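You operate a simulated robot arm through the tools that you are given. There is no shell and no other tool. Be economical: measure what you need, move in short steps, check, and stop when the job is done.

You run a simulated two-armed robot. Do the job below in one go: nothing can be reset, and whatever is moved stays where it is left.

## Task
Shut the right cabinet door. Take the yellow cloth from the top of the steel table beside the trial line and put it on the top of the middle line detector. Take the orange weight and put it on top of the white spool. Put the grey block on the top of the middle line belt away on the top of the packing bench. Put the white label block marked "Good" from the top of the blue trolley on the top of the steel side table and the white label block that says "Over" on the top of the front detector head. Put the folded card piece on the side deck of the trough. Put the low yellow test carton on the narrow clear patch of the long bench away on the top of the steel side table. Put the yellow test card that says "Bronze 1.5 mm" from the narrow clear patch of the long bench on the cream pale board with two outlines and the yellow test card labelled "Bronze 4.0 mm" on the top of the packing bench. Put the tub labelled "Oat flakes" from the top shelf of the sample rack on the middle shelf of the sample rack and the tub labelled "Green peas" on the top of the store bench. Open the blue bench drawer. The order is free. Set down upright: low yellow test carton, tub.
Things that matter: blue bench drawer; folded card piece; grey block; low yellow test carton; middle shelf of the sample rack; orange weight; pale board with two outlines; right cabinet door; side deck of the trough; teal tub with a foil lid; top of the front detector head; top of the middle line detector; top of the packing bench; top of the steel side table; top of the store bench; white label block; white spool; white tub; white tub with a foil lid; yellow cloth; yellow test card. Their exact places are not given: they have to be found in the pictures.

The check looks at the end state, three seconds after you hand in, the way a careful person would. Anything else that was tipped, shoved, dropped, spilled or broken makes it a failure. Flat cloth is picked up by pressing the open fingertips on it (5 to 10 N) and closing them slowly along it; thin cloth reads only 2 to 8 mm in the jaws.

## Robot
Two 6-joint arms with two-finger grippers on one trunk, on a base that drives. Base frame: it is fixed to the floor where the robot stands at the start and does not move with it; the origin is under the middle of the robot, x ahead of it, y to its left, z up. Readings come in m, degrees, newtons and seconds.
The left shoulder is at the start at [0.03, 0.178, 1.038], the right one opposite. With the tool pointing down near the work surface each hand reaches from about 0.58 to 0.76 m from the robot's upright axis, wherever it stands, measured 20 degrees to its own side. Places, roughly: blue bench drawer [-7.6, -0.8, 0.7]; folded card piece (9x5x3 cm) [-4.5, -6, 0.8]; grey block (8x6x4 cm) [0.6, 1.2, 0.8]; low yellow test carton [-7, -1.75, 0.75]; middle shelf of the sample rack [-7.5, 2.8, 0.8]; orange weight [2, 2, 0.75]; pale board with two outlines (22x23x2 cm) [-7.2, -1.5, 0.8]; right cabinet door [6.4, 0.2, 0.9]; side deck of the trough (20x46 cm) [-3.52, -7.92, 0.88]; teal tub with a foil lid, white tub, white tub wit [-7.5, 2.75, 1.25]; top of the front detector head (20x54 cm) [0.02, -1.62, 1.02]; top of the middle line detector (24x52 cm) [0.38, 1.44, 1.14]; top of the packing bench [-4.7, -5.9, 0.8]; top of the steel side table [-1.5, -2.7, 0.7]; top of the store bench [-6.5, 3.2, 0.8]; white label block [-3.25, -5.25, 0.75]; white spool (6x6x5 cm) [1.7, 2.3, 0.8]; yellow cloth (10x7x3 cm) [2.3, 1.2, 0.8]; yellow test card [-7.25, -1.75, 0.75]. Payload 2.54 kg a hand.
The TCP of each hand is the grasp point between the finger pads, 0.03 m short of the fingertips. In the tool frame z runs along the fingers and y along their closing line. Largest opening 0.116 m; the body of the gripper starts 0.095 m behind the TCP.
Orientation is that of the tool frame in the base frame, as [roll, pitch, yaw] about the fixed x, y, z axes, in that order (R = Rz(yaw) Ry(pitch) Rx(roll)). With the fingers straight down and closing along the base's y, the tool's x points along the base's -x, its y along +y and its z along -z.

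## Interface
- The arms move only by the tool move_arm. It takes "left_deltas", "right_deltas" or both (then of equal length, played together; a hand with none holds still); each is a list of rows, each a list of 3 entries, a list of its own where there are three numbers: the shift along the tool's x, y, z in units of 30 mm (1.0 is 30 mm), then the turn, a rotation vector about the tool's x, y, z in units of 4 degrees (1.0 is 4 degrees), then the closure, from 0 (fully open) to 1 (shut). In form: [[[tx, ty, tz], [ax, ay, az], claw], ...]. A call has 1 to 10 rows; each row shifts and turns the commanded pose from where the row before left it, along the tool's axes as they then stand. A call with a number of a shift or a turn outside -1 to 1 is refused whole. A row lasts 0.2 s, in which the tool goes at most 0.05 m and 8.6 degrees; a call with a longer step from one row to the next is refused whole, and so is a gripper value outside its range. A pose out of reach is approached as far as the arm can. The call stops where the force on the tool passes 40 N (or 10 N more than at its start, if that is more) or the arm is blocked; 0.2 s more then pass. Each finger travels about 0.153 m/s and halts on what it meets, pressing with about 21 N; the grip force reading is that of the motor and also rises with nothing between the fingers. The clock runs only during rows and for 0.2 s after the last one: add rows that do not move to give the fingers time. It gives the time, the measured TCP pose, the force on the tool (base axes), the opening and the grip force at its end, in the units of the frame above (readings bear some noise), with the torque about the TCP (base axes, N m) and any sound that the robot's microphone picked up.
- Cameras (640 x 400 px; columns grow to the right, rows downward): "scene" is now at [0.0563, 0.0006, 1.7843]; the picture's right is [0.00, -1.00, 0.00], its down [-0.54, -0.00, -0.84] and it looks along [0.84, 0.00, -0.54] (base axes); focal length 279 px, centre (320, 200). "left" rides on the left gripper at [0.069, 0.015, -0.122] in its tool frame; the picture's right is [-0.21, 0.98, 0.00], its down [-0.83, -0.18, -0.53] and it looks along [-0.52, -0.11, 0.85] (tool axes); focal length 251 px, centre (320, 200). "right" rides on the right gripper at [0.069, -0.015, -0.122] in its tool frame; the picture's right is [0.21, 0.98, 0.00], its down [-0.83, 0.18, -0.53] and it looks along [-0.52, 0.11, 0.85] (tool axes); focal length 251 px, centre (320, 200).
- camera(camera): a new picture of that camera. No time passes.
- lift_body(by): slides the trunk up (or, below 0, down) by that many m; the arms and the scene camera ride with it, the base frame stays. It gives what a move gives, with no picture.
- roll_base(legs): drives the robot by 1 to 6 legs, each [ahead, left, turn to the left] in m, m and degrees, along the robot's own axes; the way and the turn of a leg run together, so that a leg with both is an arc; at most 1.5 m and 180 degrees a leg. The arms and the cameras ride along, it lands a little off, and it stops where it bumps. It gives what a move gives.
- turn_head(pan, tilt): turns the head with the scene camera to pan (to the left, within 143 degrees either way) and tilt (down, from -29 to 69), counted from straight ahead of the robot. It gives what a move gives.
- pixel_to_xyz(camera, pixels): for up to 12 pixels [column, row] of the newest picture of that camera ("zoom" is the newest enlarged one), the place [x, y, z] in the base frame of the surface seen there, good to about 0.002 m. No time passes.
- close_up(camera, box): a new picture of the part [left, top, right, bottom] of that camera's present view, enlarged. No time passes.
- job_done(): hands the job in; it is judged then, once.

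Go step by step. Measure first, check grasps and placings, and put right what went wrong. The budget is 378 turns and 360 pictures, counting those below and the enlarged ones. Unless the task says otherwise, let go and move clear before handing in, and close with one line.

The tools are called as name(argument=value, ...) on one line, values as JSON. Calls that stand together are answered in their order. move_arm: Moves the arms, as the interface text tells. Its arguments: {"type":"object","properties":{"left_deltas":{"type":"array","items":{"type":"array"}},"right_deltas":{"type":"array","items":{"type":"array"}}},"required":[]} The other tools are called the same way: lift_body (by) slides the trunk up or down; roll_base (legs) drives the base; turn_head (pan, tilt) turns the head that bears the scene camera; camera (camera) takes a picture; pixel_to_xyz (camera, pixels) gives the place of the surface under pixels of a picture; close_up (camera, box) takes an enlarged picture of a part of a camera's view; job_done () hands the job in.

At the start:

```text
clock: 0.0
left_tcp_pos: [0.4184, 0.235, 1.1235]
left_tcp_rot: [-180.0, 0.1, -179.9]
left_force: [-0.6, 0.5, 0.8]
left_wrist_torque: [0.04, 0.03, 0.0]
left_gripper_width: 0.1162
left_grasp_force: 0.2
right_tcp_pos: [0.5521, -0.1946, 1.0854]
right_tcp_rot: [179.9, 0.1, -179.9]
right_force: [-0.4, 0.8, -0.2]
right_wrist_torque: [0.0, -0.02, 0.04]
right_gripper_width: 0.116
right_grasp_force: 0.0
trunk travel left (down, up): [-0.25, 0.29]
robot x, y, heading: [0.0004, -0.0008, -0.1]
head pan, tilt: [0.1, 33.0]
```

scene: 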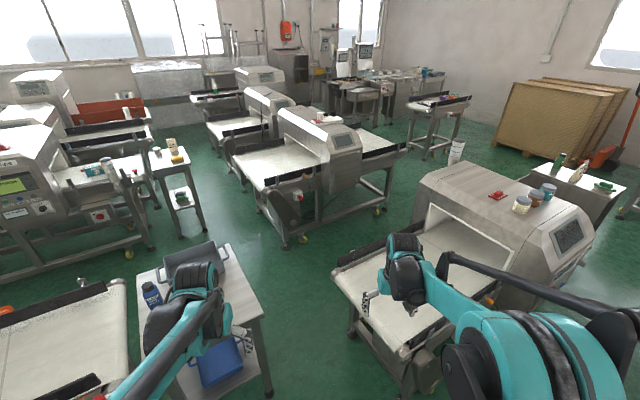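
right: 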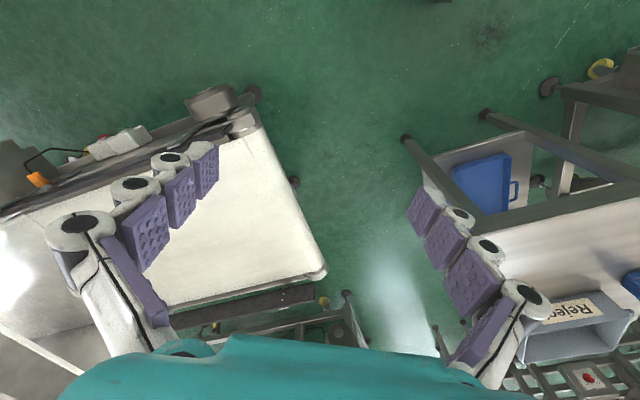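
left: 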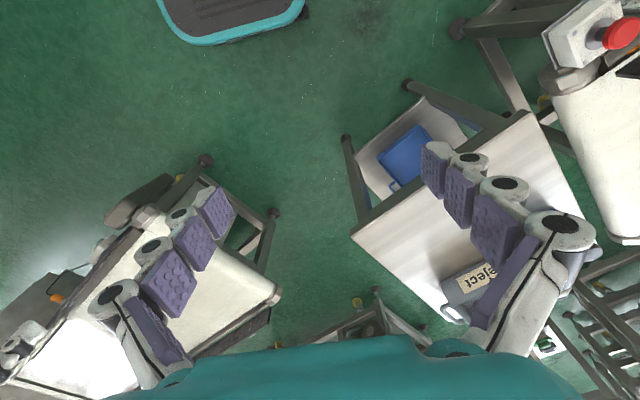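

The first pictures show the line machines ahead and a side table at the left front. I'll turn the head to look left for the grey block and the middle line.

turn_head(pan=60, tilt=30)

camera(camera="scene")

turn_head(pan=125, tilt=25)

camera(camera="scene")

turn_head(pan=-65, tilt=25)

camera(camera="scene")

turn_head(pan=-130, tilt=25)

camera(camera="scene")

```text
clock: 1.3
left_tcp_pos: [0.4194, 0.2343, 1.1229]
left_tcp_rot: [-179.9, 0.1, -179.9]
left_force: [0.1, 0.4, 0.0]
left_wrist_torque: [-0.03, 0.01, 0.03]
left_gripper_width: 0.116
left_grasp_force: 0.0
right_tcp_pos: [0.5526, -0.1947, 1.0857]
right_tcp_rot: [179.9, 0.0, 179.9]
right_force: [-0.2, 0.2, -0.3]
right_wrist_torque: [0.01, 0.0, -0.01]
right_gripper_width: 0.1161
right_grasp_force: 0.2
trunk travel left (down, up): [-0.25, 0.29]
robot x, y, heading: [-0.0029, 0.0031, -0.1]
head pan, tilt: [60.0, 30.0]
```

```text
356 pictures are left
```

scene: 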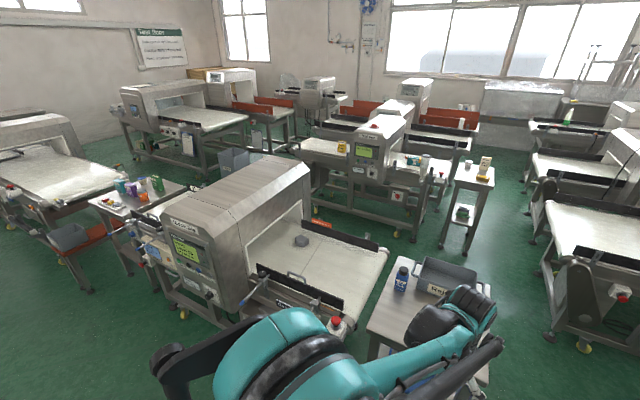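

```text
clock: 2.7
left_tcp_pos: [0.4186, 0.2347, 1.1238]
left_tcp_rot: [-180.0, 0.0, -180.0]
left_force: [-0.4, -0.9, 1.0]
left_wrist_torque: [0.0, 0.0, 0.01]
left_gripper_width: 0.1158
left_grasp_force: 0.2
right_tcp_pos: [0.5519, -0.1948, 1.0856]
right_tcp_rot: [-180.0, 0.1, 180.0]
right_force: [-1.0, 0.7, 0.7]
right_wrist_torque: [-0.01, -0.02, -0.03]
right_gripper_width: 0.1159
right_grasp_force: 0.0
trunk travel left (down, up): [-0.25, 0.29]
robot x, y, heading: [0.0006, -0.0023, -0.1]
head pan, tilt: [125.0, 25.0]
```

```text
355 pictures are left
```

scene: 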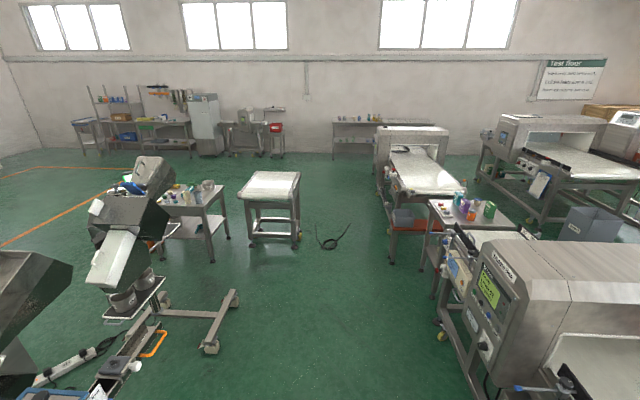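

```text
clock: 5.5
left_tcp_pos: [0.4183, 0.2343, 1.124]
left_tcp_rot: [180.0, -0.1, -179.9]
left_force: [0.2, -0.2, -0.5]
left_wrist_torque: [0.02, 0.03, 0.02]
left_gripper_width: 0.116
left_grasp_force: 0.1
right_tcp_pos: [0.5523, -0.1936, 1.0868]
right_tcp_rot: [179.9, 0.1, -180.0]
right_force: [-0.2, -0.9, -0.6]
right_wrist_torque: [-0.03, 0.02, 0.01]
right_gripper_width: 0.1159
right_grasp_force: 0.2
trunk travel left (down, up): [-0.25, 0.29]
robot x, y, heading: [-0.0028, -0.0017, 0.1]
head pan, tilt: [-65.0, 25.0]
```

```text
354 pictures are left
```

scene: 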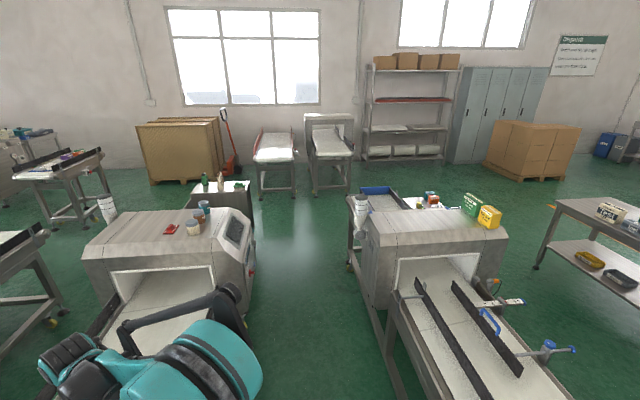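

```text
clock: 6.8
left_tcp_pos: [0.4186, 0.235, 1.1227]
left_tcp_rot: [-180.0, 0.0, -180.0]
left_force: [-0.6, -0.5, 0.3]
left_wrist_torque: [-0.01, 0.0, 0.02]
left_gripper_width: 0.1162
left_grasp_force: 0.1
right_tcp_pos: [0.5524, -0.1941, 1.0859]
right_tcp_rot: [-180.0, 0.0, 180.0]
right_force: [0.1, -0.7, -0.4]
right_wrist_torque: [0.03, 0.03, 0.02]
right_gripper_width: 0.1159
right_grasp_force: 0.0
trunk travel left (down, up): [-0.25, 0.29]
robot x, y, heading: [0.0005, -0.0003, -0.2]
head pan, tilt: [-130.0, 25.0]
```

```text
353 pictures are left
```

scene: 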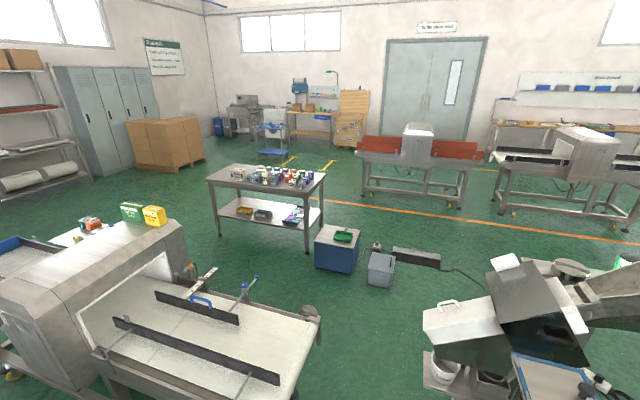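

The block sits at (300,240) on the middle line belt in the pan-60 view. I'll look there again and measure.

turn_head(pan=60, tilt=30)

close_up(camera="scene", box=[120, 130, 500, 367])

```text
clock: 9.6
left_tcp_pos: [0.42, 0.2351, 1.1239]
left_tcp_rot: [-180.0, 0.1, 180.0]
left_force: [0.3, 0.5, 0.3]
left_wrist_torque: [-0.06, -0.01, 0.0]
left_gripper_width: 0.1161
left_grasp_force: 0.0
right_tcp_pos: [0.5531, -0.1954, 1.0856]
right_tcp_rot: [-180.0, 0.0, 180.0]
right_force: [-0.4, 0.0, 0.4]
right_wrist_torque: [0.04, -0.02, 0.0]
right_gripper_width: 0.1161
right_grasp_force: 0.0
trunk travel left (down, up): [-0.25, 0.29]
robot x, y, heading: [0.0017, 0.0001, 0.1]
head pan, tilt: [60.0, 30.0]
```

```text
1.68 times, centred on (310, 248) of scene
```

zoom: 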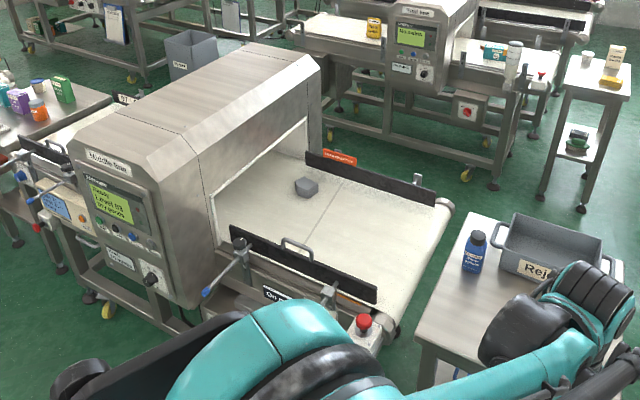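

pixel_to_xyz(camera="zoom", pixels=[[306, 183], [306, 194], [296, 185], [318, 187], [447, 203], [405, 355], [180, 120], [310, 60], [70, 150], [330, 270], [370, 190], [360, 325]])

pixel_to_xyz(camera="zoom", pixels=[[613, 83], [613, 88], [586, 62], [614, 60], [513, 60], [490, 50], [430, 330], [470, 215], [560, 70], [630, 98], [600, 60], [420, 45]])

```text
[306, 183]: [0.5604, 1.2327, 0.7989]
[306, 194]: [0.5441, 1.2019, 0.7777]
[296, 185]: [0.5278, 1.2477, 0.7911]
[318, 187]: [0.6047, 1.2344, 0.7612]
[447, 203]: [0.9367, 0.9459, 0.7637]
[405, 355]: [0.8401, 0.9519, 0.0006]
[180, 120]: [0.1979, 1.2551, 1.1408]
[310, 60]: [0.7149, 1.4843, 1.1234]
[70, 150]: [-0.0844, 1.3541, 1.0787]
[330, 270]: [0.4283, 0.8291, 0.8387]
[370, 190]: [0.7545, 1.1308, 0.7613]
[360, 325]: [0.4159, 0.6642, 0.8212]
```

```text
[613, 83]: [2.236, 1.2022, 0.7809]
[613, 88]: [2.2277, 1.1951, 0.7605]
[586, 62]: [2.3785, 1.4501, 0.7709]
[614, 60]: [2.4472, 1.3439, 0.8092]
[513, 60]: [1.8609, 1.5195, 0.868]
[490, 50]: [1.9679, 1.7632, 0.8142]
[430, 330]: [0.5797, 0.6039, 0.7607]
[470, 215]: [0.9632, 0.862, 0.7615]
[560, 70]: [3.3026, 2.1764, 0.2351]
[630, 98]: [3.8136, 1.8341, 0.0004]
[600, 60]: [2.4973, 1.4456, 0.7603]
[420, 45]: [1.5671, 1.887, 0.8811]
```

The block is at about (0.56,1.23,0.80) and the conveyors lie diagonally. Next I'll map the floor area toward the steel table with the cloth.

turn_head(pan=25, tilt=35)

camera(camera="scene")

```text
clock: 10.7
left_tcp_pos: [0.419, 0.2351, 1.1235]
left_tcp_rot: [-180.0, 0.0, -179.9]
left_force: [-0.2, 0.1, -0.5]
left_wrist_torque: [0.0, -0.01, 0.01]
left_gripper_width: 0.1159
left_grasp_force: 0.1
right_tcp_pos: [0.5527, -0.1943, 1.0857]
right_tcp_rot: [-179.9, 0.0, -180.0]
right_force: [-0.7, 0.7, 0.9]
right_wrist_torque: [-0.03, 0.03, 0.0]
right_gripper_width: 0.1157
right_grasp_force: 0.0
trunk travel left (down, up): [-0.25, 0.29]
robot x, y, heading: [0.0004, 0.0007, 0.0]
head pan, tilt: [25.0, 35.0]
```

```text
351 pictures are left
```

scene: 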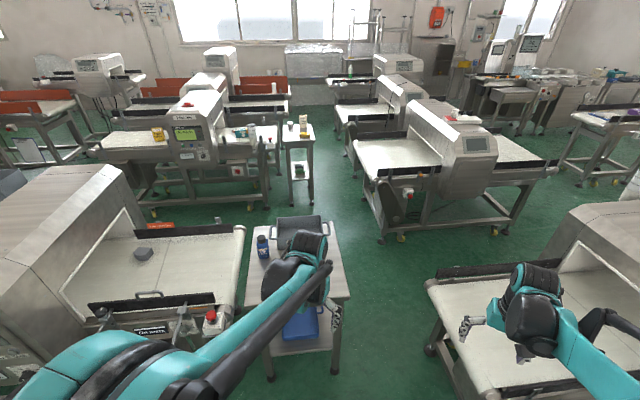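

pixel_to_xyz(camera="scene", pixels=[[335, 372], [268, 378], [347, 298], [340, 225], [427, 352], [450, 398], [402, 238], [320, 207], [287, 205], [352, 150], [320, 125], [360, 300]])

pixel_to_xyz(camera="scene", pixels=[[302, 134], [290, 126], [270, 200], [155, 215], [255, 228], [490, 230], [560, 215], [430, 290], [550, 250], [290, 125], [165, 138], [236, 138]])

turn_head(pan=0, tilt=60)

camera(camera="scene")

```text
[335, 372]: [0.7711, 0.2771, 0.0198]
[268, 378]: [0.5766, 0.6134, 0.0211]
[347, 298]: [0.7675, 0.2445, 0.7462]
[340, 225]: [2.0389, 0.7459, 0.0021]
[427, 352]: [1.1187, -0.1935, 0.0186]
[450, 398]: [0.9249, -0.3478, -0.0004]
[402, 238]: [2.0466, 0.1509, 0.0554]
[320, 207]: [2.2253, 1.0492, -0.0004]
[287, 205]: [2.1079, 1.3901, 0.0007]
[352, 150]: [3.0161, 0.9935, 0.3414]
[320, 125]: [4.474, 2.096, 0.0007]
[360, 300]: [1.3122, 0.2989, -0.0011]
```

```text
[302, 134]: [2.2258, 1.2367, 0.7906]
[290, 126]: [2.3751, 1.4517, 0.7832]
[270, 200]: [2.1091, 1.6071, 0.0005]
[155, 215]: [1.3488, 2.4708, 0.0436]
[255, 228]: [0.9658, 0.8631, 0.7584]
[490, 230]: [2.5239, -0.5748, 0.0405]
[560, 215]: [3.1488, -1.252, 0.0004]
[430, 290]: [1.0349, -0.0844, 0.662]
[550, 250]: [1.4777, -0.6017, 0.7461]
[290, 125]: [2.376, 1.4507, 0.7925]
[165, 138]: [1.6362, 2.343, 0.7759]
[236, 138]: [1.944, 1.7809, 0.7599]
```

```text
clock: 11.5
left_tcp_pos: [0.4188, 0.2346, 1.1226]
left_tcp_rot: [180.0, 0.0, -179.9]
left_force: [-0.7, 0.1, 0.1]
left_wrist_torque: [-0.01, -0.01, 0.04]
left_gripper_width: 0.1157
left_grasp_force: 0.0
right_tcp_pos: [0.5531, -0.1938, 1.0858]
right_tcp_rot: [180.0, 0.0, -180.0]
right_force: [0.3, -0.1, 0.4]
right_wrist_torque: [0.0, 0.02, -0.01]
right_gripper_width: 0.116
right_grasp_force: 0.0
trunk travel left (down, up): [-0.25, 0.29]
robot x, y, heading: [-0.0011, 0.0027, -0.2]
head pan, tilt: [0.0, 60.0]
```

```text
350 pictures are left
```

scene: 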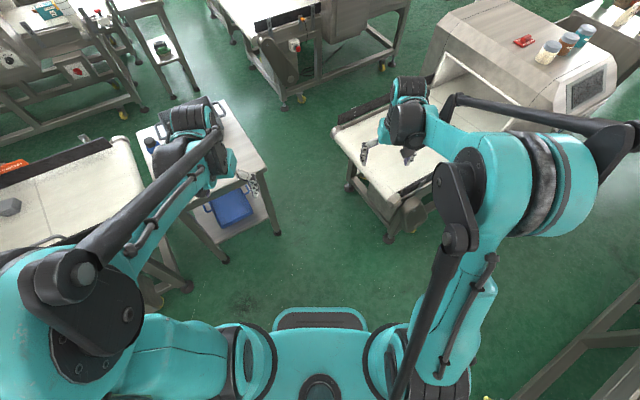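

I'll measure the base outline at (320,310) and the gap between the reject table and the belt.

pixel_to_xyz(camera="scene", pixels=[[320, 308], [275, 325], [366, 325], [388, 238], [350, 188], [278, 233], [345, 150], [412, 235], [265, 165], [222, 262], [215, 105], [300, 103]])

pixel_to_xyz(camera="left", pixels=[[230, 20], [160, 5], [305, 10], [190, 42], [285, 25], [250, 2]])

```text
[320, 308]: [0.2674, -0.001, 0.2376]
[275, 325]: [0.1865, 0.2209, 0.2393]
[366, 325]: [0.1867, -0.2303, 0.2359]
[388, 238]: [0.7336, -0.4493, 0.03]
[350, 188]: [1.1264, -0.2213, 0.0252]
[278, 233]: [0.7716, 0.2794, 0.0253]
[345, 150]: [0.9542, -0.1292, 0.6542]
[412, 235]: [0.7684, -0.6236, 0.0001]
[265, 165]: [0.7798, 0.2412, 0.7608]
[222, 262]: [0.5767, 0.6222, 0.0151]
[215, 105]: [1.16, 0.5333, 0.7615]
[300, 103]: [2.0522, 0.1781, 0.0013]
```

```text
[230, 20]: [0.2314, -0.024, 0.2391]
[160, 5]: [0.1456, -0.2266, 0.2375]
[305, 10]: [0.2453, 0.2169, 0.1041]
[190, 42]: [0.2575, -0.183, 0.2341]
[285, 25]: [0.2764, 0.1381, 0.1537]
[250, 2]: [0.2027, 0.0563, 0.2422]
```

The base reaches about 0.27 ahead, and its half width needs a check because the gap is only about 0.6 m. I'll look down along the left side.

turn_head(pan=-90, tilt=69)

camera(camera="scene")

turn_head(pan=-40, tilt=45)

camera(camera="scene")

```text
clock: 13.2
left_tcp_pos: [0.4186, 0.2348, 1.123]
left_tcp_rot: [179.9, 0.0, -180.0]
left_force: [-0.5, -0.3, -0.3]
left_wrist_torque: [-0.02, -0.01, 0.0]
left_gripper_width: 0.1159
left_grasp_force: 0.0
right_tcp_pos: [0.5529, -0.1952, 1.0863]
right_tcp_rot: [180.0, 0.0, 179.9]
right_force: [0.4, -0.1, 0.4]
right_wrist_torque: [-0.02, -0.02, 0.01]
right_gripper_width: 0.1158
right_grasp_force: 0.1
trunk travel left (down, up): [-0.25, 0.29]
robot x, y, heading: [-0.0005, 0.0009, 0.1]
head pan, tilt: [-90.0, 68.8]
```

```text
349 pictures are left
```

scene: 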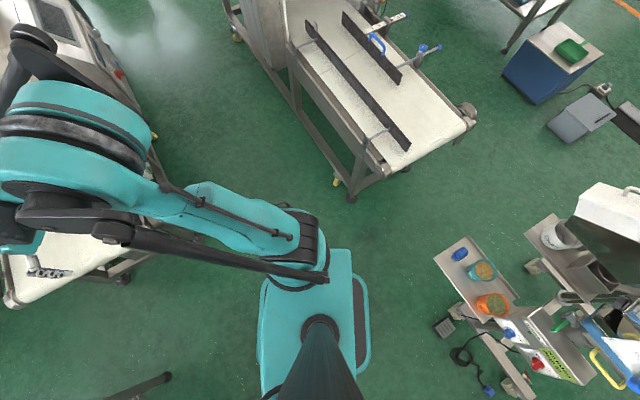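

```text
clock: 14.4
left_tcp_pos: [0.4182, 0.2343, 1.1237]
left_tcp_rot: [-180.0, 0.0, 180.0]
left_force: [-0.1, 0.5, -0.2]
left_wrist_torque: [0.03, 0.01, 0.01]
left_gripper_width: 0.116
left_grasp_force: 0.1
right_tcp_pos: [0.5524, -0.1941, 1.0858]
right_tcp_rot: [179.9, 0.0, 179.9]
right_force: [-0.1, -0.6, -0.2]
right_wrist_torque: [0.01, -0.03, 0.01]
right_gripper_width: 0.116
right_grasp_force: 0.0
trunk travel left (down, up): [-0.25, 0.29]
robot x, y, heading: [0.0021, 0.0012, 0.1]
head pan, tilt: [-40.0, 45.0]
```

```text
348 pictures are left
```

scene: 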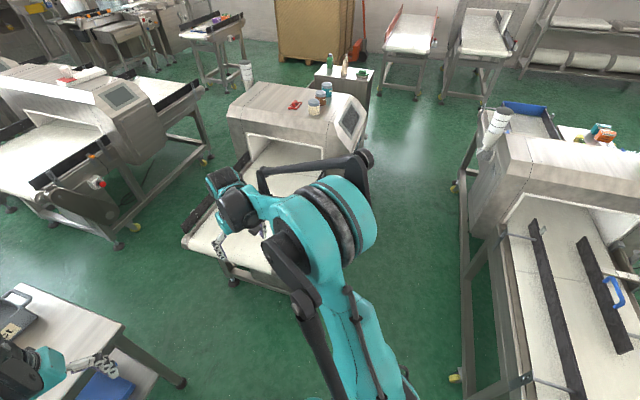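

I'll measure the aisle between the center machine (118,245)/(205,160) and the right machine (182,240)/(230,115), plus the far passages.

pixel_to_xyz(camera="scene", pixels=[[118, 246], [205, 161], [183, 240], [232, 284], [228, 115], [345, 75], [372, 75], [442, 100], [457, 378], [363, 160], [248, 88], [455, 190]])

pixel_to_xyz(camera="scene", pixels=[[186, 384], [120, 325], [182, 200], [240, 165], [320, 78], [365, 110], [208, 85], [137, 228], [375, 78], [280, 90], [300, 62], [160, 215]])

```text
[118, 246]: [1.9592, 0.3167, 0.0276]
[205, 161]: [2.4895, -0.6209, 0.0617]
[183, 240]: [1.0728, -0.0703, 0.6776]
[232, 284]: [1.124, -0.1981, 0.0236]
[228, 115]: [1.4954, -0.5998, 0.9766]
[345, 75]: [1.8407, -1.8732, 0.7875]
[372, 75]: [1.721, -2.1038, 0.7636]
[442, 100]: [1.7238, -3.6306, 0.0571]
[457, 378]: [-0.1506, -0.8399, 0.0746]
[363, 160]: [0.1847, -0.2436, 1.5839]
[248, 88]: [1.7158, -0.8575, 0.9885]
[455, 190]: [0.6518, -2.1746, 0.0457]
```

```text
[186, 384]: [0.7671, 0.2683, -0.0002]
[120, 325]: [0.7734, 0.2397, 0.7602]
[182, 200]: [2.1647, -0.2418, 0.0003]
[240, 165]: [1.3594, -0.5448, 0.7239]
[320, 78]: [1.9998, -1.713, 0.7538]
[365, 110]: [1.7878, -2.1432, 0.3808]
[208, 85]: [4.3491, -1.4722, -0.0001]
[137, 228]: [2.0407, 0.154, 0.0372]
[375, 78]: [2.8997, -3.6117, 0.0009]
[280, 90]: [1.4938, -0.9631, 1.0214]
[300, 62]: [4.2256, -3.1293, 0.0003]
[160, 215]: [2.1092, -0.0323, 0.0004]
```

The direct gap looks tight: the belt corner at z 0.68 overhangs it. I'll go by the southern lane instead, so I'm turning to −59°, advancing a little and looking.

roll_base(legs=[[0, 0, -59], [0.3, -0.09, 0]])

turn_head(pan=0, tilt=40)

camera(camera="scene")

```text
clock: 19.1
left_tcp_pos: [0.493, -0.5451, 1.1227]
left_tcp_rot: [-180.0, 0.0, 120.9]
left_force: [0.6, 0.0, 0.0]
left_wrist_torque: [-0.01, 0.03, -0.05]
left_gripper_width: 0.116
left_grasp_force: 0.1
right_tcp_pos: [0.1941, -0.8794, 1.0851]
right_tcp_rot: [180.0, 0.0, 120.9]
right_force: [0.7, -0.4, 0.6]
right_wrist_torque: [0.04, 0.03, -0.01]
right_gripper_width: 0.116
right_grasp_force: 0.1
trunk travel left (down, up): [-0.25, 0.29]
robot x, y, heading: [0.0784, -0.3049, -59.1]
head pan, tilt: [-40.0, 45.0]
```

```text
clock: 20.2
left_tcp_pos: [0.4919, -0.5449, 1.1236]
left_tcp_rot: [179.9, -0.1, 120.8]
left_force: [-0.8, -0.3, 0.6]
left_wrist_torque: [-0.07, 0.0, -0.02]
left_gripper_width: 0.1161
left_grasp_force: 0.1
right_tcp_pos: [0.1925, -0.8804, 1.0862]
right_tcp_rot: [179.9, -0.1, 120.9]
right_force: [-0.2, -0.3, 0.2]
right_wrist_torque: [0.0, -0.02, -0.02]
right_gripper_width: 0.1159
right_grasp_force: 0.0
trunk travel left (down, up): [-0.25, 0.29]
robot x, y, heading: [0.0756, -0.3062, -58.8]
head pan, tilt: [0.0, 40.0]
```

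```text
347 pictures are left
```

scene: 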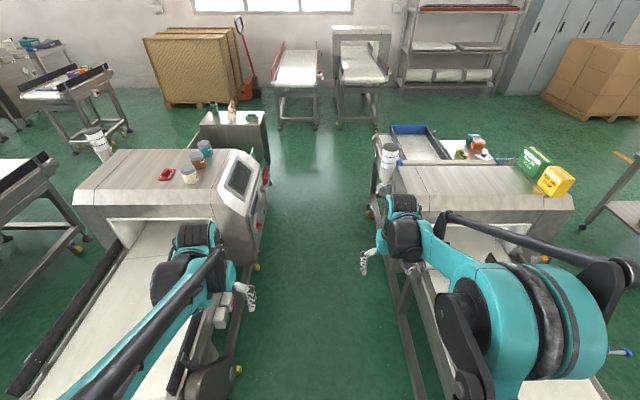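

pixel_to_xyz(camera="scene", pixels=[[257, 267], [265, 215], [238, 370], [267, 160], [373, 215], [397, 285], [225, 300], [415, 385], [318, 130], [200, 130], [125, 130], [283, 128]])

pixel_to_xyz(camera="scene", pixels=[[265, 180], [262, 230], [240, 290], [225, 330], [205, 385], [378, 165], [396, 180], [380, 150], [75, 150], [205, 100], [102, 155], [110, 135]])

```text
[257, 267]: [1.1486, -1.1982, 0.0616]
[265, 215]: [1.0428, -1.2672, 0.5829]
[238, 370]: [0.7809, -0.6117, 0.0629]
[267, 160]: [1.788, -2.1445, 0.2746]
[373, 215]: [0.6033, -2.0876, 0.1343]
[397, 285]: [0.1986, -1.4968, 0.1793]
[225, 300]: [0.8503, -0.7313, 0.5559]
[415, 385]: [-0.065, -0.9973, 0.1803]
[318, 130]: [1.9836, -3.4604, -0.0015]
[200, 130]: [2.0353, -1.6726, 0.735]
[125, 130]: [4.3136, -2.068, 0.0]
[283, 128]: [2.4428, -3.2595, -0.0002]
```

```text
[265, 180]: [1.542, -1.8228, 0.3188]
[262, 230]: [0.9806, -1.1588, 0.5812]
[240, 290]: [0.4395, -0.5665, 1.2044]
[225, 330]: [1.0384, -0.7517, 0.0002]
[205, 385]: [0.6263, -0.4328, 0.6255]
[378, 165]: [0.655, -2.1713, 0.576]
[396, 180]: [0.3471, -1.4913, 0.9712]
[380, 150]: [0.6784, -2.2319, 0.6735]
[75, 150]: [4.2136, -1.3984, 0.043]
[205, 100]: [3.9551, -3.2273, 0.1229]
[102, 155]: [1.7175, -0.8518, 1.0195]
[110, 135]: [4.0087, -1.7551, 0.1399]
```

The lane is clear from n≈−0.5 to 0.24. I'll drive on down its middle and look again past the small table.

roll_base(legs=[[1.45, -0.04, 0], [1.3, 0.05, 0]])

turn_head(pan=60, tilt=40)

camera(camera="scene")

turn_head(pan=0, tilt=40)

camera(camera="scene")

```text
clock: 33.3
left_tcp_pos: [1.8944, -2.8573, 1.1238]
left_tcp_rot: [179.9, 0.0, 121.3]
left_force: [-0.1, -1.1, 0.4]
left_wrist_torque: [0.02, -0.01, -0.03]
left_gripper_width: 0.1161
left_grasp_force: 0.1
right_tcp_pos: [1.5976, -3.195, 1.0856]
right_tcp_rot: [-179.9, 0.0, 121.3]
right_force: [-0.7, 0.2, 0.2]
right_wrist_torque: [0.0, 0.02, 0.02]
right_gripper_width: 0.1159
right_grasp_force: 0.0
trunk travel left (down, up): [-0.25, 0.29]
robot x, y, heading: [1.4739, -2.6235, -58.6]
head pan, tilt: [0.0, 40.0]
```

```text
clock: 34.6
left_tcp_pos: [1.8953, -2.8573, 1.1235]
left_tcp_rot: [179.9, -0.1, 121.2]
left_force: [0.0, 0.4, -0.7]
left_wrist_torque: [-0.01, -0.01, 0.04]
left_gripper_width: 0.1159
left_grasp_force: 0.0
right_tcp_pos: [1.597, -3.1945, 1.0866]
right_tcp_rot: [-180.0, 0.1, 121.3]
right_force: [0.3, -0.1, -0.4]
right_wrist_torque: [0.04, -0.03, 0.02]
right_gripper_width: 0.1159
right_grasp_force: 0.1
trunk travel left (down, up): [-0.25, 0.29]
robot x, y, heading: [1.472, -2.6218, -58.7]
head pan, tilt: [60.0, 40.0]
```

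```text
346 pictures are left
```

scene: 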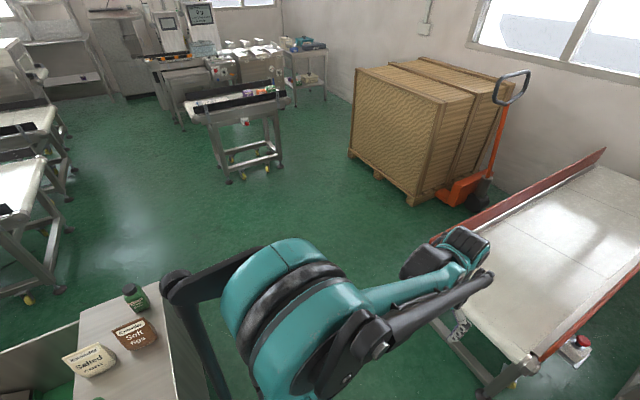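

```text
clock: 35.9
left_tcp_pos: [1.8947, -2.8575, 1.1233]
left_tcp_rot: [180.0, 0.0, 121.2]
left_force: [-0.4, 0.3, -0.1]
left_wrist_torque: [-0.01, 0.01, -0.02]
left_gripper_width: 0.1158
left_grasp_force: 0.0
right_tcp_pos: [1.5976, -3.195, 1.0858]
right_tcp_rot: [-180.0, 0.0, 121.3]
right_force: [0.1, 0.4, -0.4]
right_wrist_torque: [0.01, 0.02, 0.01]
right_gripper_width: 0.1162
right_grasp_force: 0.0
trunk travel left (down, up): [-0.25, 0.29]
robot x, y, heading: [1.4778, -2.62, -58.9]
head pan, tilt: [0.0, 40.0]
```

```text
345 pictures are left
```

scene: 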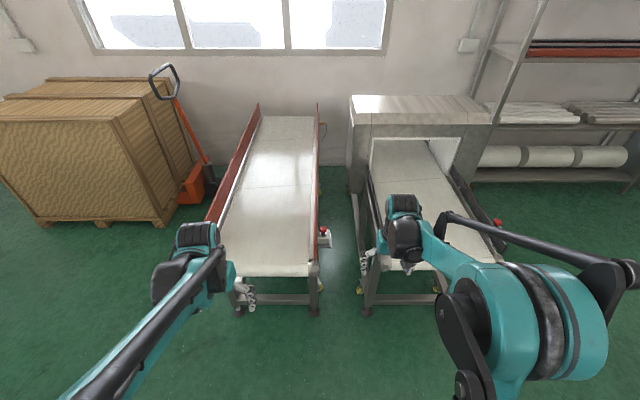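

I'll check the conveyor-end heights before turning left here.

pixel_to_xyz(camera="scene", pixels=[[230, 272], [310, 270], [320, 240], [225, 200], [258, 108], [372, 270], [440, 268], [175, 100], [170, 70], [318, 110], [350, 120], [372, 195]])

```text
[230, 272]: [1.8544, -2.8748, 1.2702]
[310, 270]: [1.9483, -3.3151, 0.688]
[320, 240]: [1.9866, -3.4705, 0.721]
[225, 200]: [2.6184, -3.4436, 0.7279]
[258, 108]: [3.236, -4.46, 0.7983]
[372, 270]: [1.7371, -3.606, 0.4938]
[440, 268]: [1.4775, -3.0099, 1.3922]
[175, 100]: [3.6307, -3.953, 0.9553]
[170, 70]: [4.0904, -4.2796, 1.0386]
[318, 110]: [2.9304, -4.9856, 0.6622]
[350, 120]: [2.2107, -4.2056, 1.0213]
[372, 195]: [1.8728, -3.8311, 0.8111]
```

Everything near is below 0.82. I'll turn left, offset away from the table, go past it and turn up the next lane.

roll_base(legs=[[0.15, 0, 0], [0, 0, 90], [0, -0.13, 0], [1.5, 0, 0], [0, 0, 90]])

turn_head(pan=0, tilt=38)

camera(camera="scene")

```text
clock: 52.6
left_tcp_pos: [2.4949, -1.858, 1.1232]
left_tcp_rot: [-180.0, 0.0, -62.0]
left_force: [-0.1, -1.1, -0.5]
left_wrist_torque: [-0.01, 0.03, 0.0]
left_gripper_width: 0.116
left_grasp_force: 0.1
right_tcp_pos: [2.813, -1.5393, 1.0856]
right_tcp_rot: [180.0, -0.1, -62.2]
right_force: [0.4, 0.7, 0.9]
right_wrist_torque: [-0.01, 0.0, -0.02]
right_gripper_width: 0.1161
right_grasp_force: 0.1
trunk travel left (down, up): [-0.25, 0.29]
robot x, y, heading: [2.8984, -2.1162, 118.0]
head pan, tilt: [0.0, 40.0]
```

```text
clock: 53.2
left_tcp_pos: [2.4959, -1.8585, 1.1233]
left_tcp_rot: [-180.0, 0.0, -62.1]
left_force: [-0.4, -0.6, -0.3]
left_wrist_torque: [0.02, -0.04, -0.01]
left_gripper_width: 0.1159
left_grasp_force: 0.0
right_tcp_pos: [2.8143, -1.5394, 1.0864]
right_tcp_rot: [179.9, 0.1, -62.2]
right_force: [-0.8, 0.1, -0.7]
right_wrist_torque: [-0.02, 0.01, 0.02]
right_gripper_width: 0.116
right_grasp_force: 0.0
trunk travel left (down, up): [-0.25, 0.29]
robot x, y, heading: [2.8992, -2.1211, 118.0]
head pan, tilt: [0.0, 38.0]
```

```text
344 pictures are left
```

scene: 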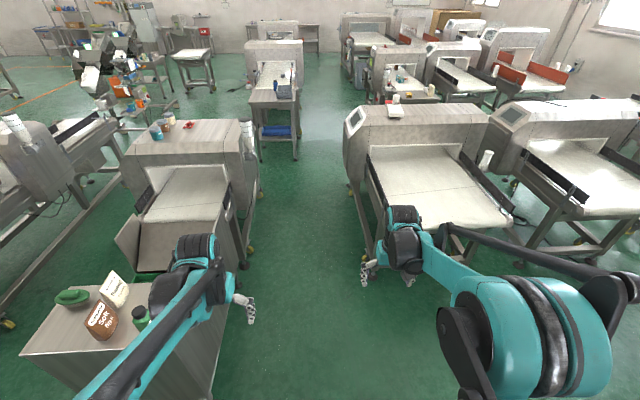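

The lane ahead looks open up to the reject table at (275,110). I'll measure its sides.

pixel_to_xyz(camera="scene", pixels=[[248, 262], [258, 192], [260, 205], [345, 150], [352, 200], [370, 262], [362, 232], [298, 150], [298, 110], [245, 150], [258, 155], [350, 185]])

```text
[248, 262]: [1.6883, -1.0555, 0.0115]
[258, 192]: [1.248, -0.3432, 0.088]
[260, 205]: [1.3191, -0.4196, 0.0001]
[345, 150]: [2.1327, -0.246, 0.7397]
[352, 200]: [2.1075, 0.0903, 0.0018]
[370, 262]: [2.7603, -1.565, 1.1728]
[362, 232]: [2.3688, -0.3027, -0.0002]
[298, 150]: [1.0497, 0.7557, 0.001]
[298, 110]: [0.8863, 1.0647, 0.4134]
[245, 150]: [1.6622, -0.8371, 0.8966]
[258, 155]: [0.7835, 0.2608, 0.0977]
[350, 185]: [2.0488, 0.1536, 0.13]
```

Lane centre is n≈1.35. I'll drive up it, then turn to face the cloth table.

roll_base(legs=[[0, 0.045, 3], [1.45, 0, 0], [1.35, 0, 0], [0, 0, -80]])

turn_head(pan=0, tilt=38)

camera(camera="scene")

```text
clock: 59.2
left_tcp_pos: [1.8507, -0.8665, 1.1234]
left_tcp_rot: [179.9, -1.2, -59.8]
left_force: [1.3, -0.5, -0.2]
left_wrist_torque: [0.05, 0.01, 0.02]
left_gripper_width: 0.1159
left_grasp_force: 0.1
right_tcp_pos: [2.1543, -0.5303, 1.0868]
right_tcp_rot: [180.0, 0.1, -60.5]
right_force: [-0.3, 0.8, 0.6]
right_wrist_torque: [0.04, 0.01, 0.02]
right_gripper_width: 0.1161
right_grasp_force: 0.0
trunk travel left (down, up): [-0.25, 0.29]
robot x, y, heading: [2.261, -1.1069, 119.4]
head pan, tilt: [0.0, 38.0]
stopped in leg 2: the force on the tool passed its limit at 91 N (the readings are from after the stop); the commanded pose is now the measured one
```

```text
clock: 59.9
left_tcp_pos: [1.851, -0.8653, 1.1239]
left_tcp_rot: [180.0, -1.2, -59.7]
left_force: [0.6, -1.5, 1.0]
left_wrist_torque: [0.02, 0.03, 0.11]
left_gripper_width: 0.1161
left_grasp_force: 0.0
right_tcp_pos: [2.1548, -0.5308, 1.0861]
right_tcp_rot: [-180.0, 0.0, -60.4]
right_force: [0.4, 0.3, -0.2]
right_wrist_torque: [0.01, -0.02, 0.01]
right_gripper_width: 0.1162
right_grasp_force: 0.0
trunk travel left (down, up): [-0.25, 0.29]
robot x, y, heading: [2.2538, -1.1057, 119.8]
head pan, tilt: [0.0, 38.0]
```

```text
343 pictures are left
```

scene: 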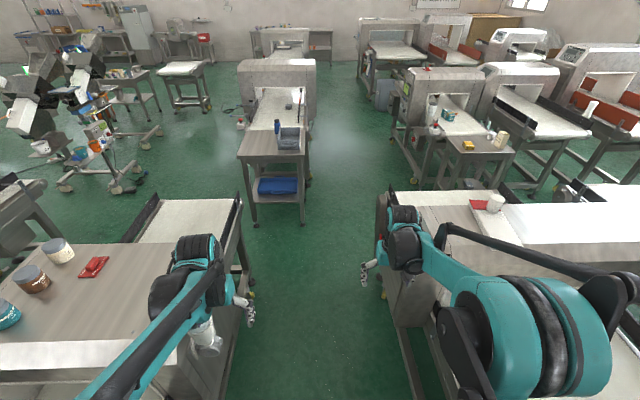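

The left hand struck something, probably the white cylinder at (207,335) by the detector. I'll look from the left hand and zoom in.

camera(camera="left")

close_up(camera="scene", box=[100, 250, 340, 400])

```text
342 pictures are left
```

left: 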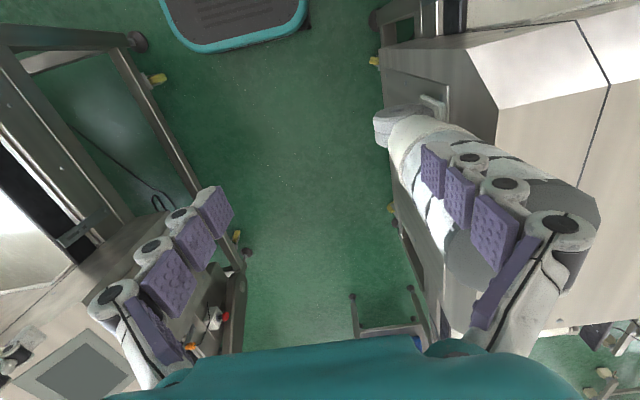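

```text
2.67 times, centred on (220, 325) of scene
```

zoom: 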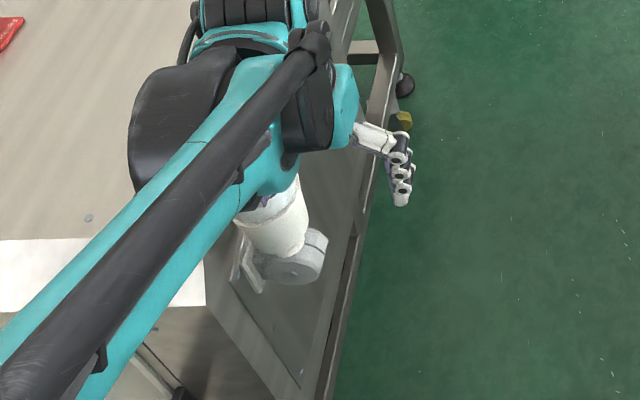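

It is a signal lamp bracketed to the detector's side, so it's part of the machine. I'll back off, raise the trunk for driving and check the lamp.

roll_base(legs=[[-0.1, 0, 0]])

lift_body(by=0.28)

camera(camera="left")

```text
clock: 61.0
left_tcp_pos: [1.9002, -0.953, 1.1231]
left_tcp_rot: [-179.9, -1.3, -59.8]
left_force: [0.6, 0.1, -0.1]
left_wrist_torque: [0.03, 0.03, 0.03]
left_gripper_width: 0.1158
left_grasp_force: 0.1
right_tcp_pos: [2.2034, -0.6171, 1.0855]
right_tcp_rot: [-180.0, 0.1, -60.5]
right_force: [-0.4, 0.6, -0.6]
right_wrist_torque: [0.07, 0.03, -0.04]
right_gripper_width: 0.1158
right_grasp_force: 0.0
trunk travel left (down, up): [-0.25, 0.29]
robot x, y, heading: [2.3077, -1.1929, 119.7]
head pan, tilt: [0.0, 38.0]
```

```text
clock: 63.8
left_tcp_pos: [1.9014, -0.9525, 1.4025]
left_tcp_rot: [180.0, -1.3, -59.7]
left_force: [-0.5, 0.2, 0.1]
left_wrist_torque: [0.02, 0.0, 0.0]
left_gripper_width: 0.1158
left_grasp_force: 0.1
right_tcp_pos: [2.2033, -0.6173, 1.3651]
right_tcp_rot: [179.9, 0.0, -60.5]
right_force: [0.0, 0.0, 0.3]
right_wrist_torque: [0.01, 0.02, 0.01]
right_gripper_width: 0.1161
right_grasp_force: 0.1
trunk travel left (down, up): [-0.53, 0.01]
robot x, y, heading: [2.3041, -1.1955, 119.6]
head pan, tilt: [0.0, 38.0]
```

```text
340 pictures are left
```

left: 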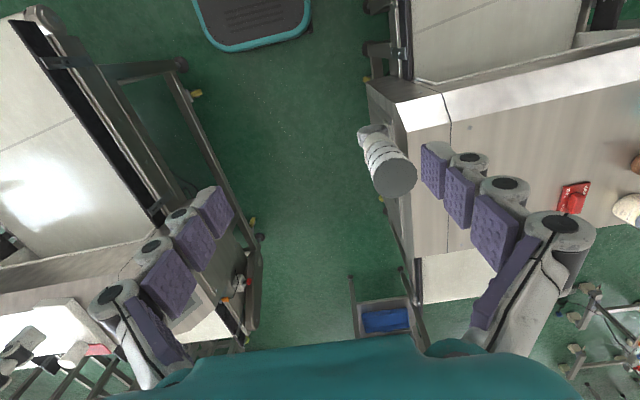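

The lamp is still standing on its bracket at (395,180). I'll measure its top, then go on with the trunk raised.

pixel_to_xyz(camera="left", pixels=[[393, 180], [382, 140], [372, 85], [365, 135]])

roll_base(legs=[[0, 0, 1.4], [1.3, 0, 0], [0.5, 0, 0], [0, 0, -81]])

turn_head(pan=0, tilt=45)

camera(camera="scene")

```text
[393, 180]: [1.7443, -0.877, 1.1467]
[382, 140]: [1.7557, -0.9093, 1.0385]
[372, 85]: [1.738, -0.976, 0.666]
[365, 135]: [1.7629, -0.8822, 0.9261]
```

```text
clock: 73.0
left_tcp_pos: [0.9817, 0.5421, 1.4005]
left_tcp_rot: [180.0, -1.7, -57.7]
left_force: [-0.2, 1.2, -0.6]
left_wrist_torque: [-0.13, -0.08, -0.01]
left_gripper_width: 0.1158
left_grasp_force: 0.0
right_tcp_pos: [1.2733, 0.8872, 1.361]
right_tcp_rot: [-179.9, -0.3, -58.3]
right_force: [-0.9, 1.4, 0.6]
right_wrist_torque: [-0.1, -0.09, -0.03]
right_gripper_width: 0.116
right_grasp_force: 0.1
trunk travel left (down, up): [-0.53, 0.01]
robot x, y, heading: [1.3994, 0.3071, 121.8]
head pan, tilt: [0.0, 38.0]
stopped in leg 3: the robot was blocked; the commanded pose is now the measured one
```

```text
clock: 73.7
left_tcp_pos: [0.9848, 0.5369, 1.4033]
left_tcp_rot: [-180.0, -1.5, -57.6]
left_force: [-0.4, 0.2, -0.1]
left_wrist_torque: [-0.05, 0.05, 0.0]
left_gripper_width: 0.1161
left_grasp_force: 0.0
right_tcp_pos: [1.2765, 0.8827, 1.3646]
right_tcp_rot: [179.9, 0.0, -58.3]
right_force: [-1.4, -0.3, -0.1]
right_wrist_torque: [-0.06, -0.02, 0.0]
right_gripper_width: 0.1158
right_grasp_force: 0.0
trunk travel left (down, up): [-0.53, 0.01]
robot x, y, heading: [1.4039, 0.3068, 121.4]
head pan, tilt: [0.0, 45.0]
```

```text
339 pictures are left
```

scene: 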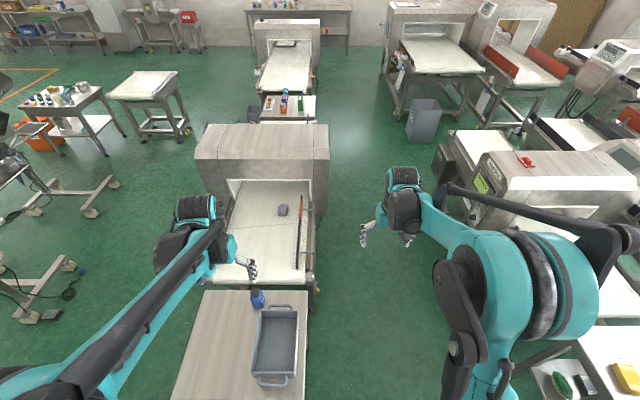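

The base touched the reject table's leg, but the tray and bottle are still upright. I'll measure the table edge to see whether it moved and how it lies.

pixel_to_xyz(camera="scene", pixels=[[309, 292], [204, 290], [305, 395], [180, 395], [308, 340], [258, 300], [313, 285], [316, 300], [545, 370], [580, 345], [600, 350], [560, 360]])

```text
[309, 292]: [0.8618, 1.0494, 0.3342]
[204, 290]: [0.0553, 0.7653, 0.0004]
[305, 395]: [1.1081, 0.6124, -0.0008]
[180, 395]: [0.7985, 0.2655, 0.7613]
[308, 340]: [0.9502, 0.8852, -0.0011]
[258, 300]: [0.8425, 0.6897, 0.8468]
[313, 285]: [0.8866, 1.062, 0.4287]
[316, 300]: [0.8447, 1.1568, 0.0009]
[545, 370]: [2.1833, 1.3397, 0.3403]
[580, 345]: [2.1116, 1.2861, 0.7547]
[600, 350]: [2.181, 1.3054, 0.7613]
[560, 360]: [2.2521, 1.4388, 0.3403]
```

I'll sidestep away from the table leg, move up and turn to face the cloth table.

roll_base(legs=[[-0.02, 0, 0], [0, -0.15, 0], [0.32, 0, 0], [0, -0.3, 0], [0, 0, -68]])

turn_head(pan=0, tilt=50)

camera(camera="scene")

```text
clock: 76.2
left_tcp_pos: [1.1021, 0.6126, 1.4022]
left_tcp_rot: [-179.9, -1.6, -55.0]
left_force: [0.3, 1.0, 0.3]
left_wrist_torque: [-0.09, -0.05, -0.03]
left_gripper_width: 0.1158
left_grasp_force: 0.0
right_tcp_pos: [1.377, 0.9709, 1.3638]
right_tcp_rot: [-180.0, -0.1, -55.4]
right_force: [0.2, 0.8, -0.4]
right_wrist_torque: [-0.09, 0.0, 0.02]
right_gripper_width: 0.1162
right_grasp_force: 0.1
trunk travel left (down, up): [-0.53, 0.01]
robot x, y, heading: [1.5309, 0.3999, 124.7]
head pan, tilt: [0.0, 45.0]
stopped in leg 3: the robot was blocked; the commanded pose is now the measured one
```

```text
clock: 76.8
left_tcp_pos: [1.1061, 0.6095, 1.4023]
left_tcp_rot: [179.9, -1.4, -54.9]
left_force: [0.4, -0.6, 0.2]
left_wrist_torque: [-0.03, 0.01, -0.04]
left_gripper_width: 0.1159
left_grasp_force: 0.0
right_tcp_pos: [1.3793, 0.97, 1.3645]
right_tcp_rot: [-180.0, 0.0, -55.5]
right_force: [0.4, 0.3, 0.4]
right_wrist_torque: [-0.03, 0.04, 0.01]
right_gripper_width: 0.1159
right_grasp_force: 0.1
trunk travel left (down, up): [-0.53, 0.01]
robot x, y, heading: [1.5319, 0.4008, 124.5]
head pan, tilt: [0.0, 50.0]
```

```text
338 pictures are left
```

scene: 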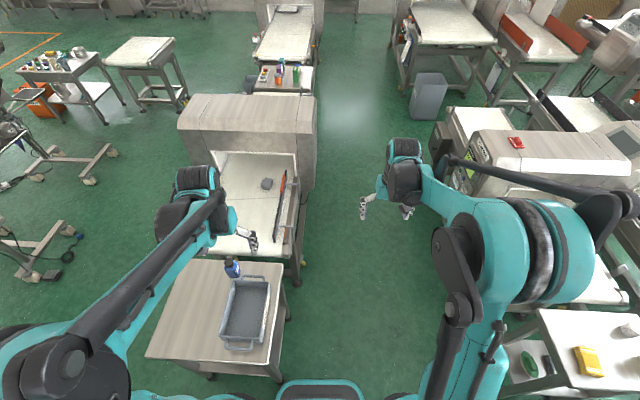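

Blocked again and the heading twisted left, so the left front corner is on the table leg near (278,380). I'll measure it.

pixel_to_xyz(camera="scene", pixels=[[277, 380], [212, 376], [286, 375], [288, 318], [150, 356], [285, 262], [205, 262], [278, 388], [320, 383], [362, 388], [232, 268], [278, 368]])

```text
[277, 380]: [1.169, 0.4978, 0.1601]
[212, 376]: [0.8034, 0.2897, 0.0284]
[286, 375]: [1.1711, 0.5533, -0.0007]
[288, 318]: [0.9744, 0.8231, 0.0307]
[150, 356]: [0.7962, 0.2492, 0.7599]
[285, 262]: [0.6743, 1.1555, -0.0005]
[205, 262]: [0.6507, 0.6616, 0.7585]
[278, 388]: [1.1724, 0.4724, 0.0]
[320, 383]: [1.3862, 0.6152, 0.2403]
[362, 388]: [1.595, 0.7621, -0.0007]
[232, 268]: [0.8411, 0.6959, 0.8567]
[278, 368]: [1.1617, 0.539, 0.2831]
```

The leg corner is at (1.17,0.51). I'll back off a little, sidestep right about 0.1, straighten and go on.

roll_base(legs=[[-0.02, -0.06, 0], [0, -0.03, -4], [0.35, -0.02, 0], [0, -0.25, 0], [0, 0, -68]])

camera(camera="scene")

```text
clock: 78.5
left_tcp_pos: [1.2043, 0.6786, 1.4034]
left_tcp_rot: [179.7, -1.3, -59.2]
left_force: [1.5, 0.7, -0.3]
left_wrist_torque: [-0.08, 0.1, -0.01]
left_gripper_width: 0.1158
left_grasp_force: 0.2
right_tcp_pos: [1.5035, 1.0152, 1.3648]
right_tcp_rot: [179.8, 0.1, -60.0]
right_force: [0.8, 1.6, -0.3]
right_wrist_torque: [-0.09, 0.11, -0.01]
right_gripper_width: 0.116
right_grasp_force: 0.1
trunk travel left (down, up): [-0.53, 0.01]
robot x, y, heading: [1.6096, 0.4338, 120.2]
head pan, tilt: [0.0, 50.0]
stopped in leg 2: the robot was blocked; the commanded pose is now the measured one
```

```text
337 pictures are left
```

scene: 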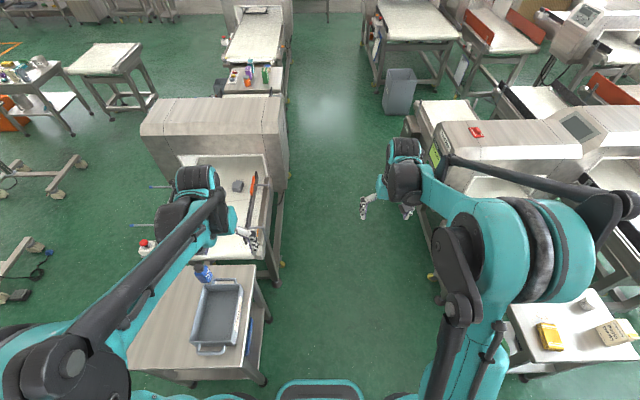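

Clear ahead now, heading 120°. Going forward.

roll_base(legs=[[0.35, 0.0, 0], [0, -0.22, 0], [0, 0, -68]])

camera(camera="scene")

```text
clock: 85.1
left_tcp_pos: [1.6939, 1.3217, 1.4032]
left_tcp_rot: [-180.0, -1.3, -128.3]
left_force: [-0.1, 0.6, -0.7]
left_wrist_torque: [0.03, -0.02, -0.03]
left_gripper_width: 0.116
left_grasp_force: 0.1
right_tcp_pos: [2.1156, 1.1626, 1.3651]
right_tcp_rot: [-180.0, -0.1, -128.9]
right_force: [0.1, -0.1, 0.7]
right_wrist_torque: [0.0, 0.03, 0.0]
right_gripper_width: 0.1158
right_grasp_force: 0.1
trunk travel left (down, up): [-0.53, 0.01]
robot x, y, heading: [1.6173, 0.8527, 51.1]
head pan, tilt: [0.0, 50.0]
```

```text
336 pictures are left
```

scene: 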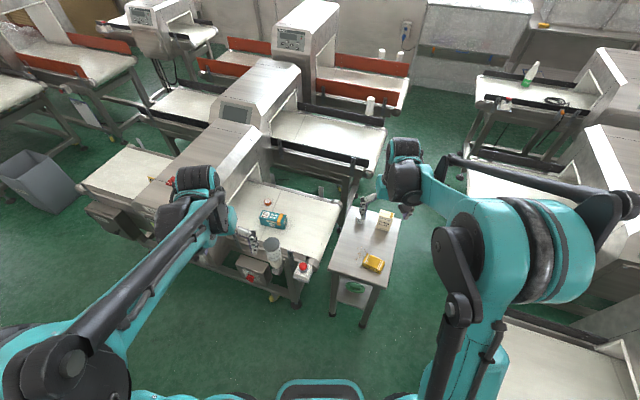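

Now in the aisle, with the cloth at (373,263). I'll zoom in to measure it.

close_up(camera="scene", box=[210, 160, 418, 290])

```text
3.08 times, centred on (314, 225) of scene
```

zoom: 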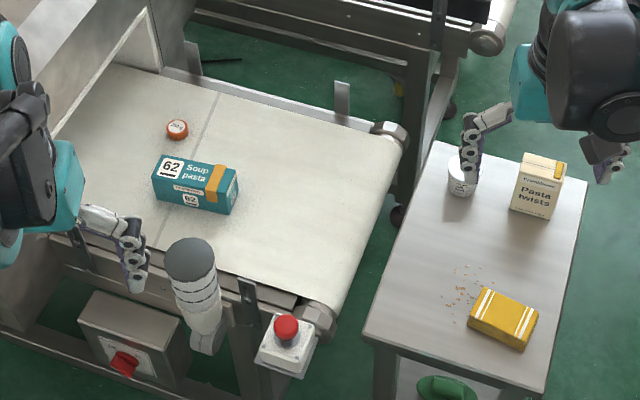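

pixel_to_xyz(camera="zoom", pixels=[[503, 312], [482, 292], [536, 313], [522, 345], [470, 322], [177, 128], [195, 185], [190, 250], [510, 340], [360, 335], [540, 180], [461, 185]])

```text
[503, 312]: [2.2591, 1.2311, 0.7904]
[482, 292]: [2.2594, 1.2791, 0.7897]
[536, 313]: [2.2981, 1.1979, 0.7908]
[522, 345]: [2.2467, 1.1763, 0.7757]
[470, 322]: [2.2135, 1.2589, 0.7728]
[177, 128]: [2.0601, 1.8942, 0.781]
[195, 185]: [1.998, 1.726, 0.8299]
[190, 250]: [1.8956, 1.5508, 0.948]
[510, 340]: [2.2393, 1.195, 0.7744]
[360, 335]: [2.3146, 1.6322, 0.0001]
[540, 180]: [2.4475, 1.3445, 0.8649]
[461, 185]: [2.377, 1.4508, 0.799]
```

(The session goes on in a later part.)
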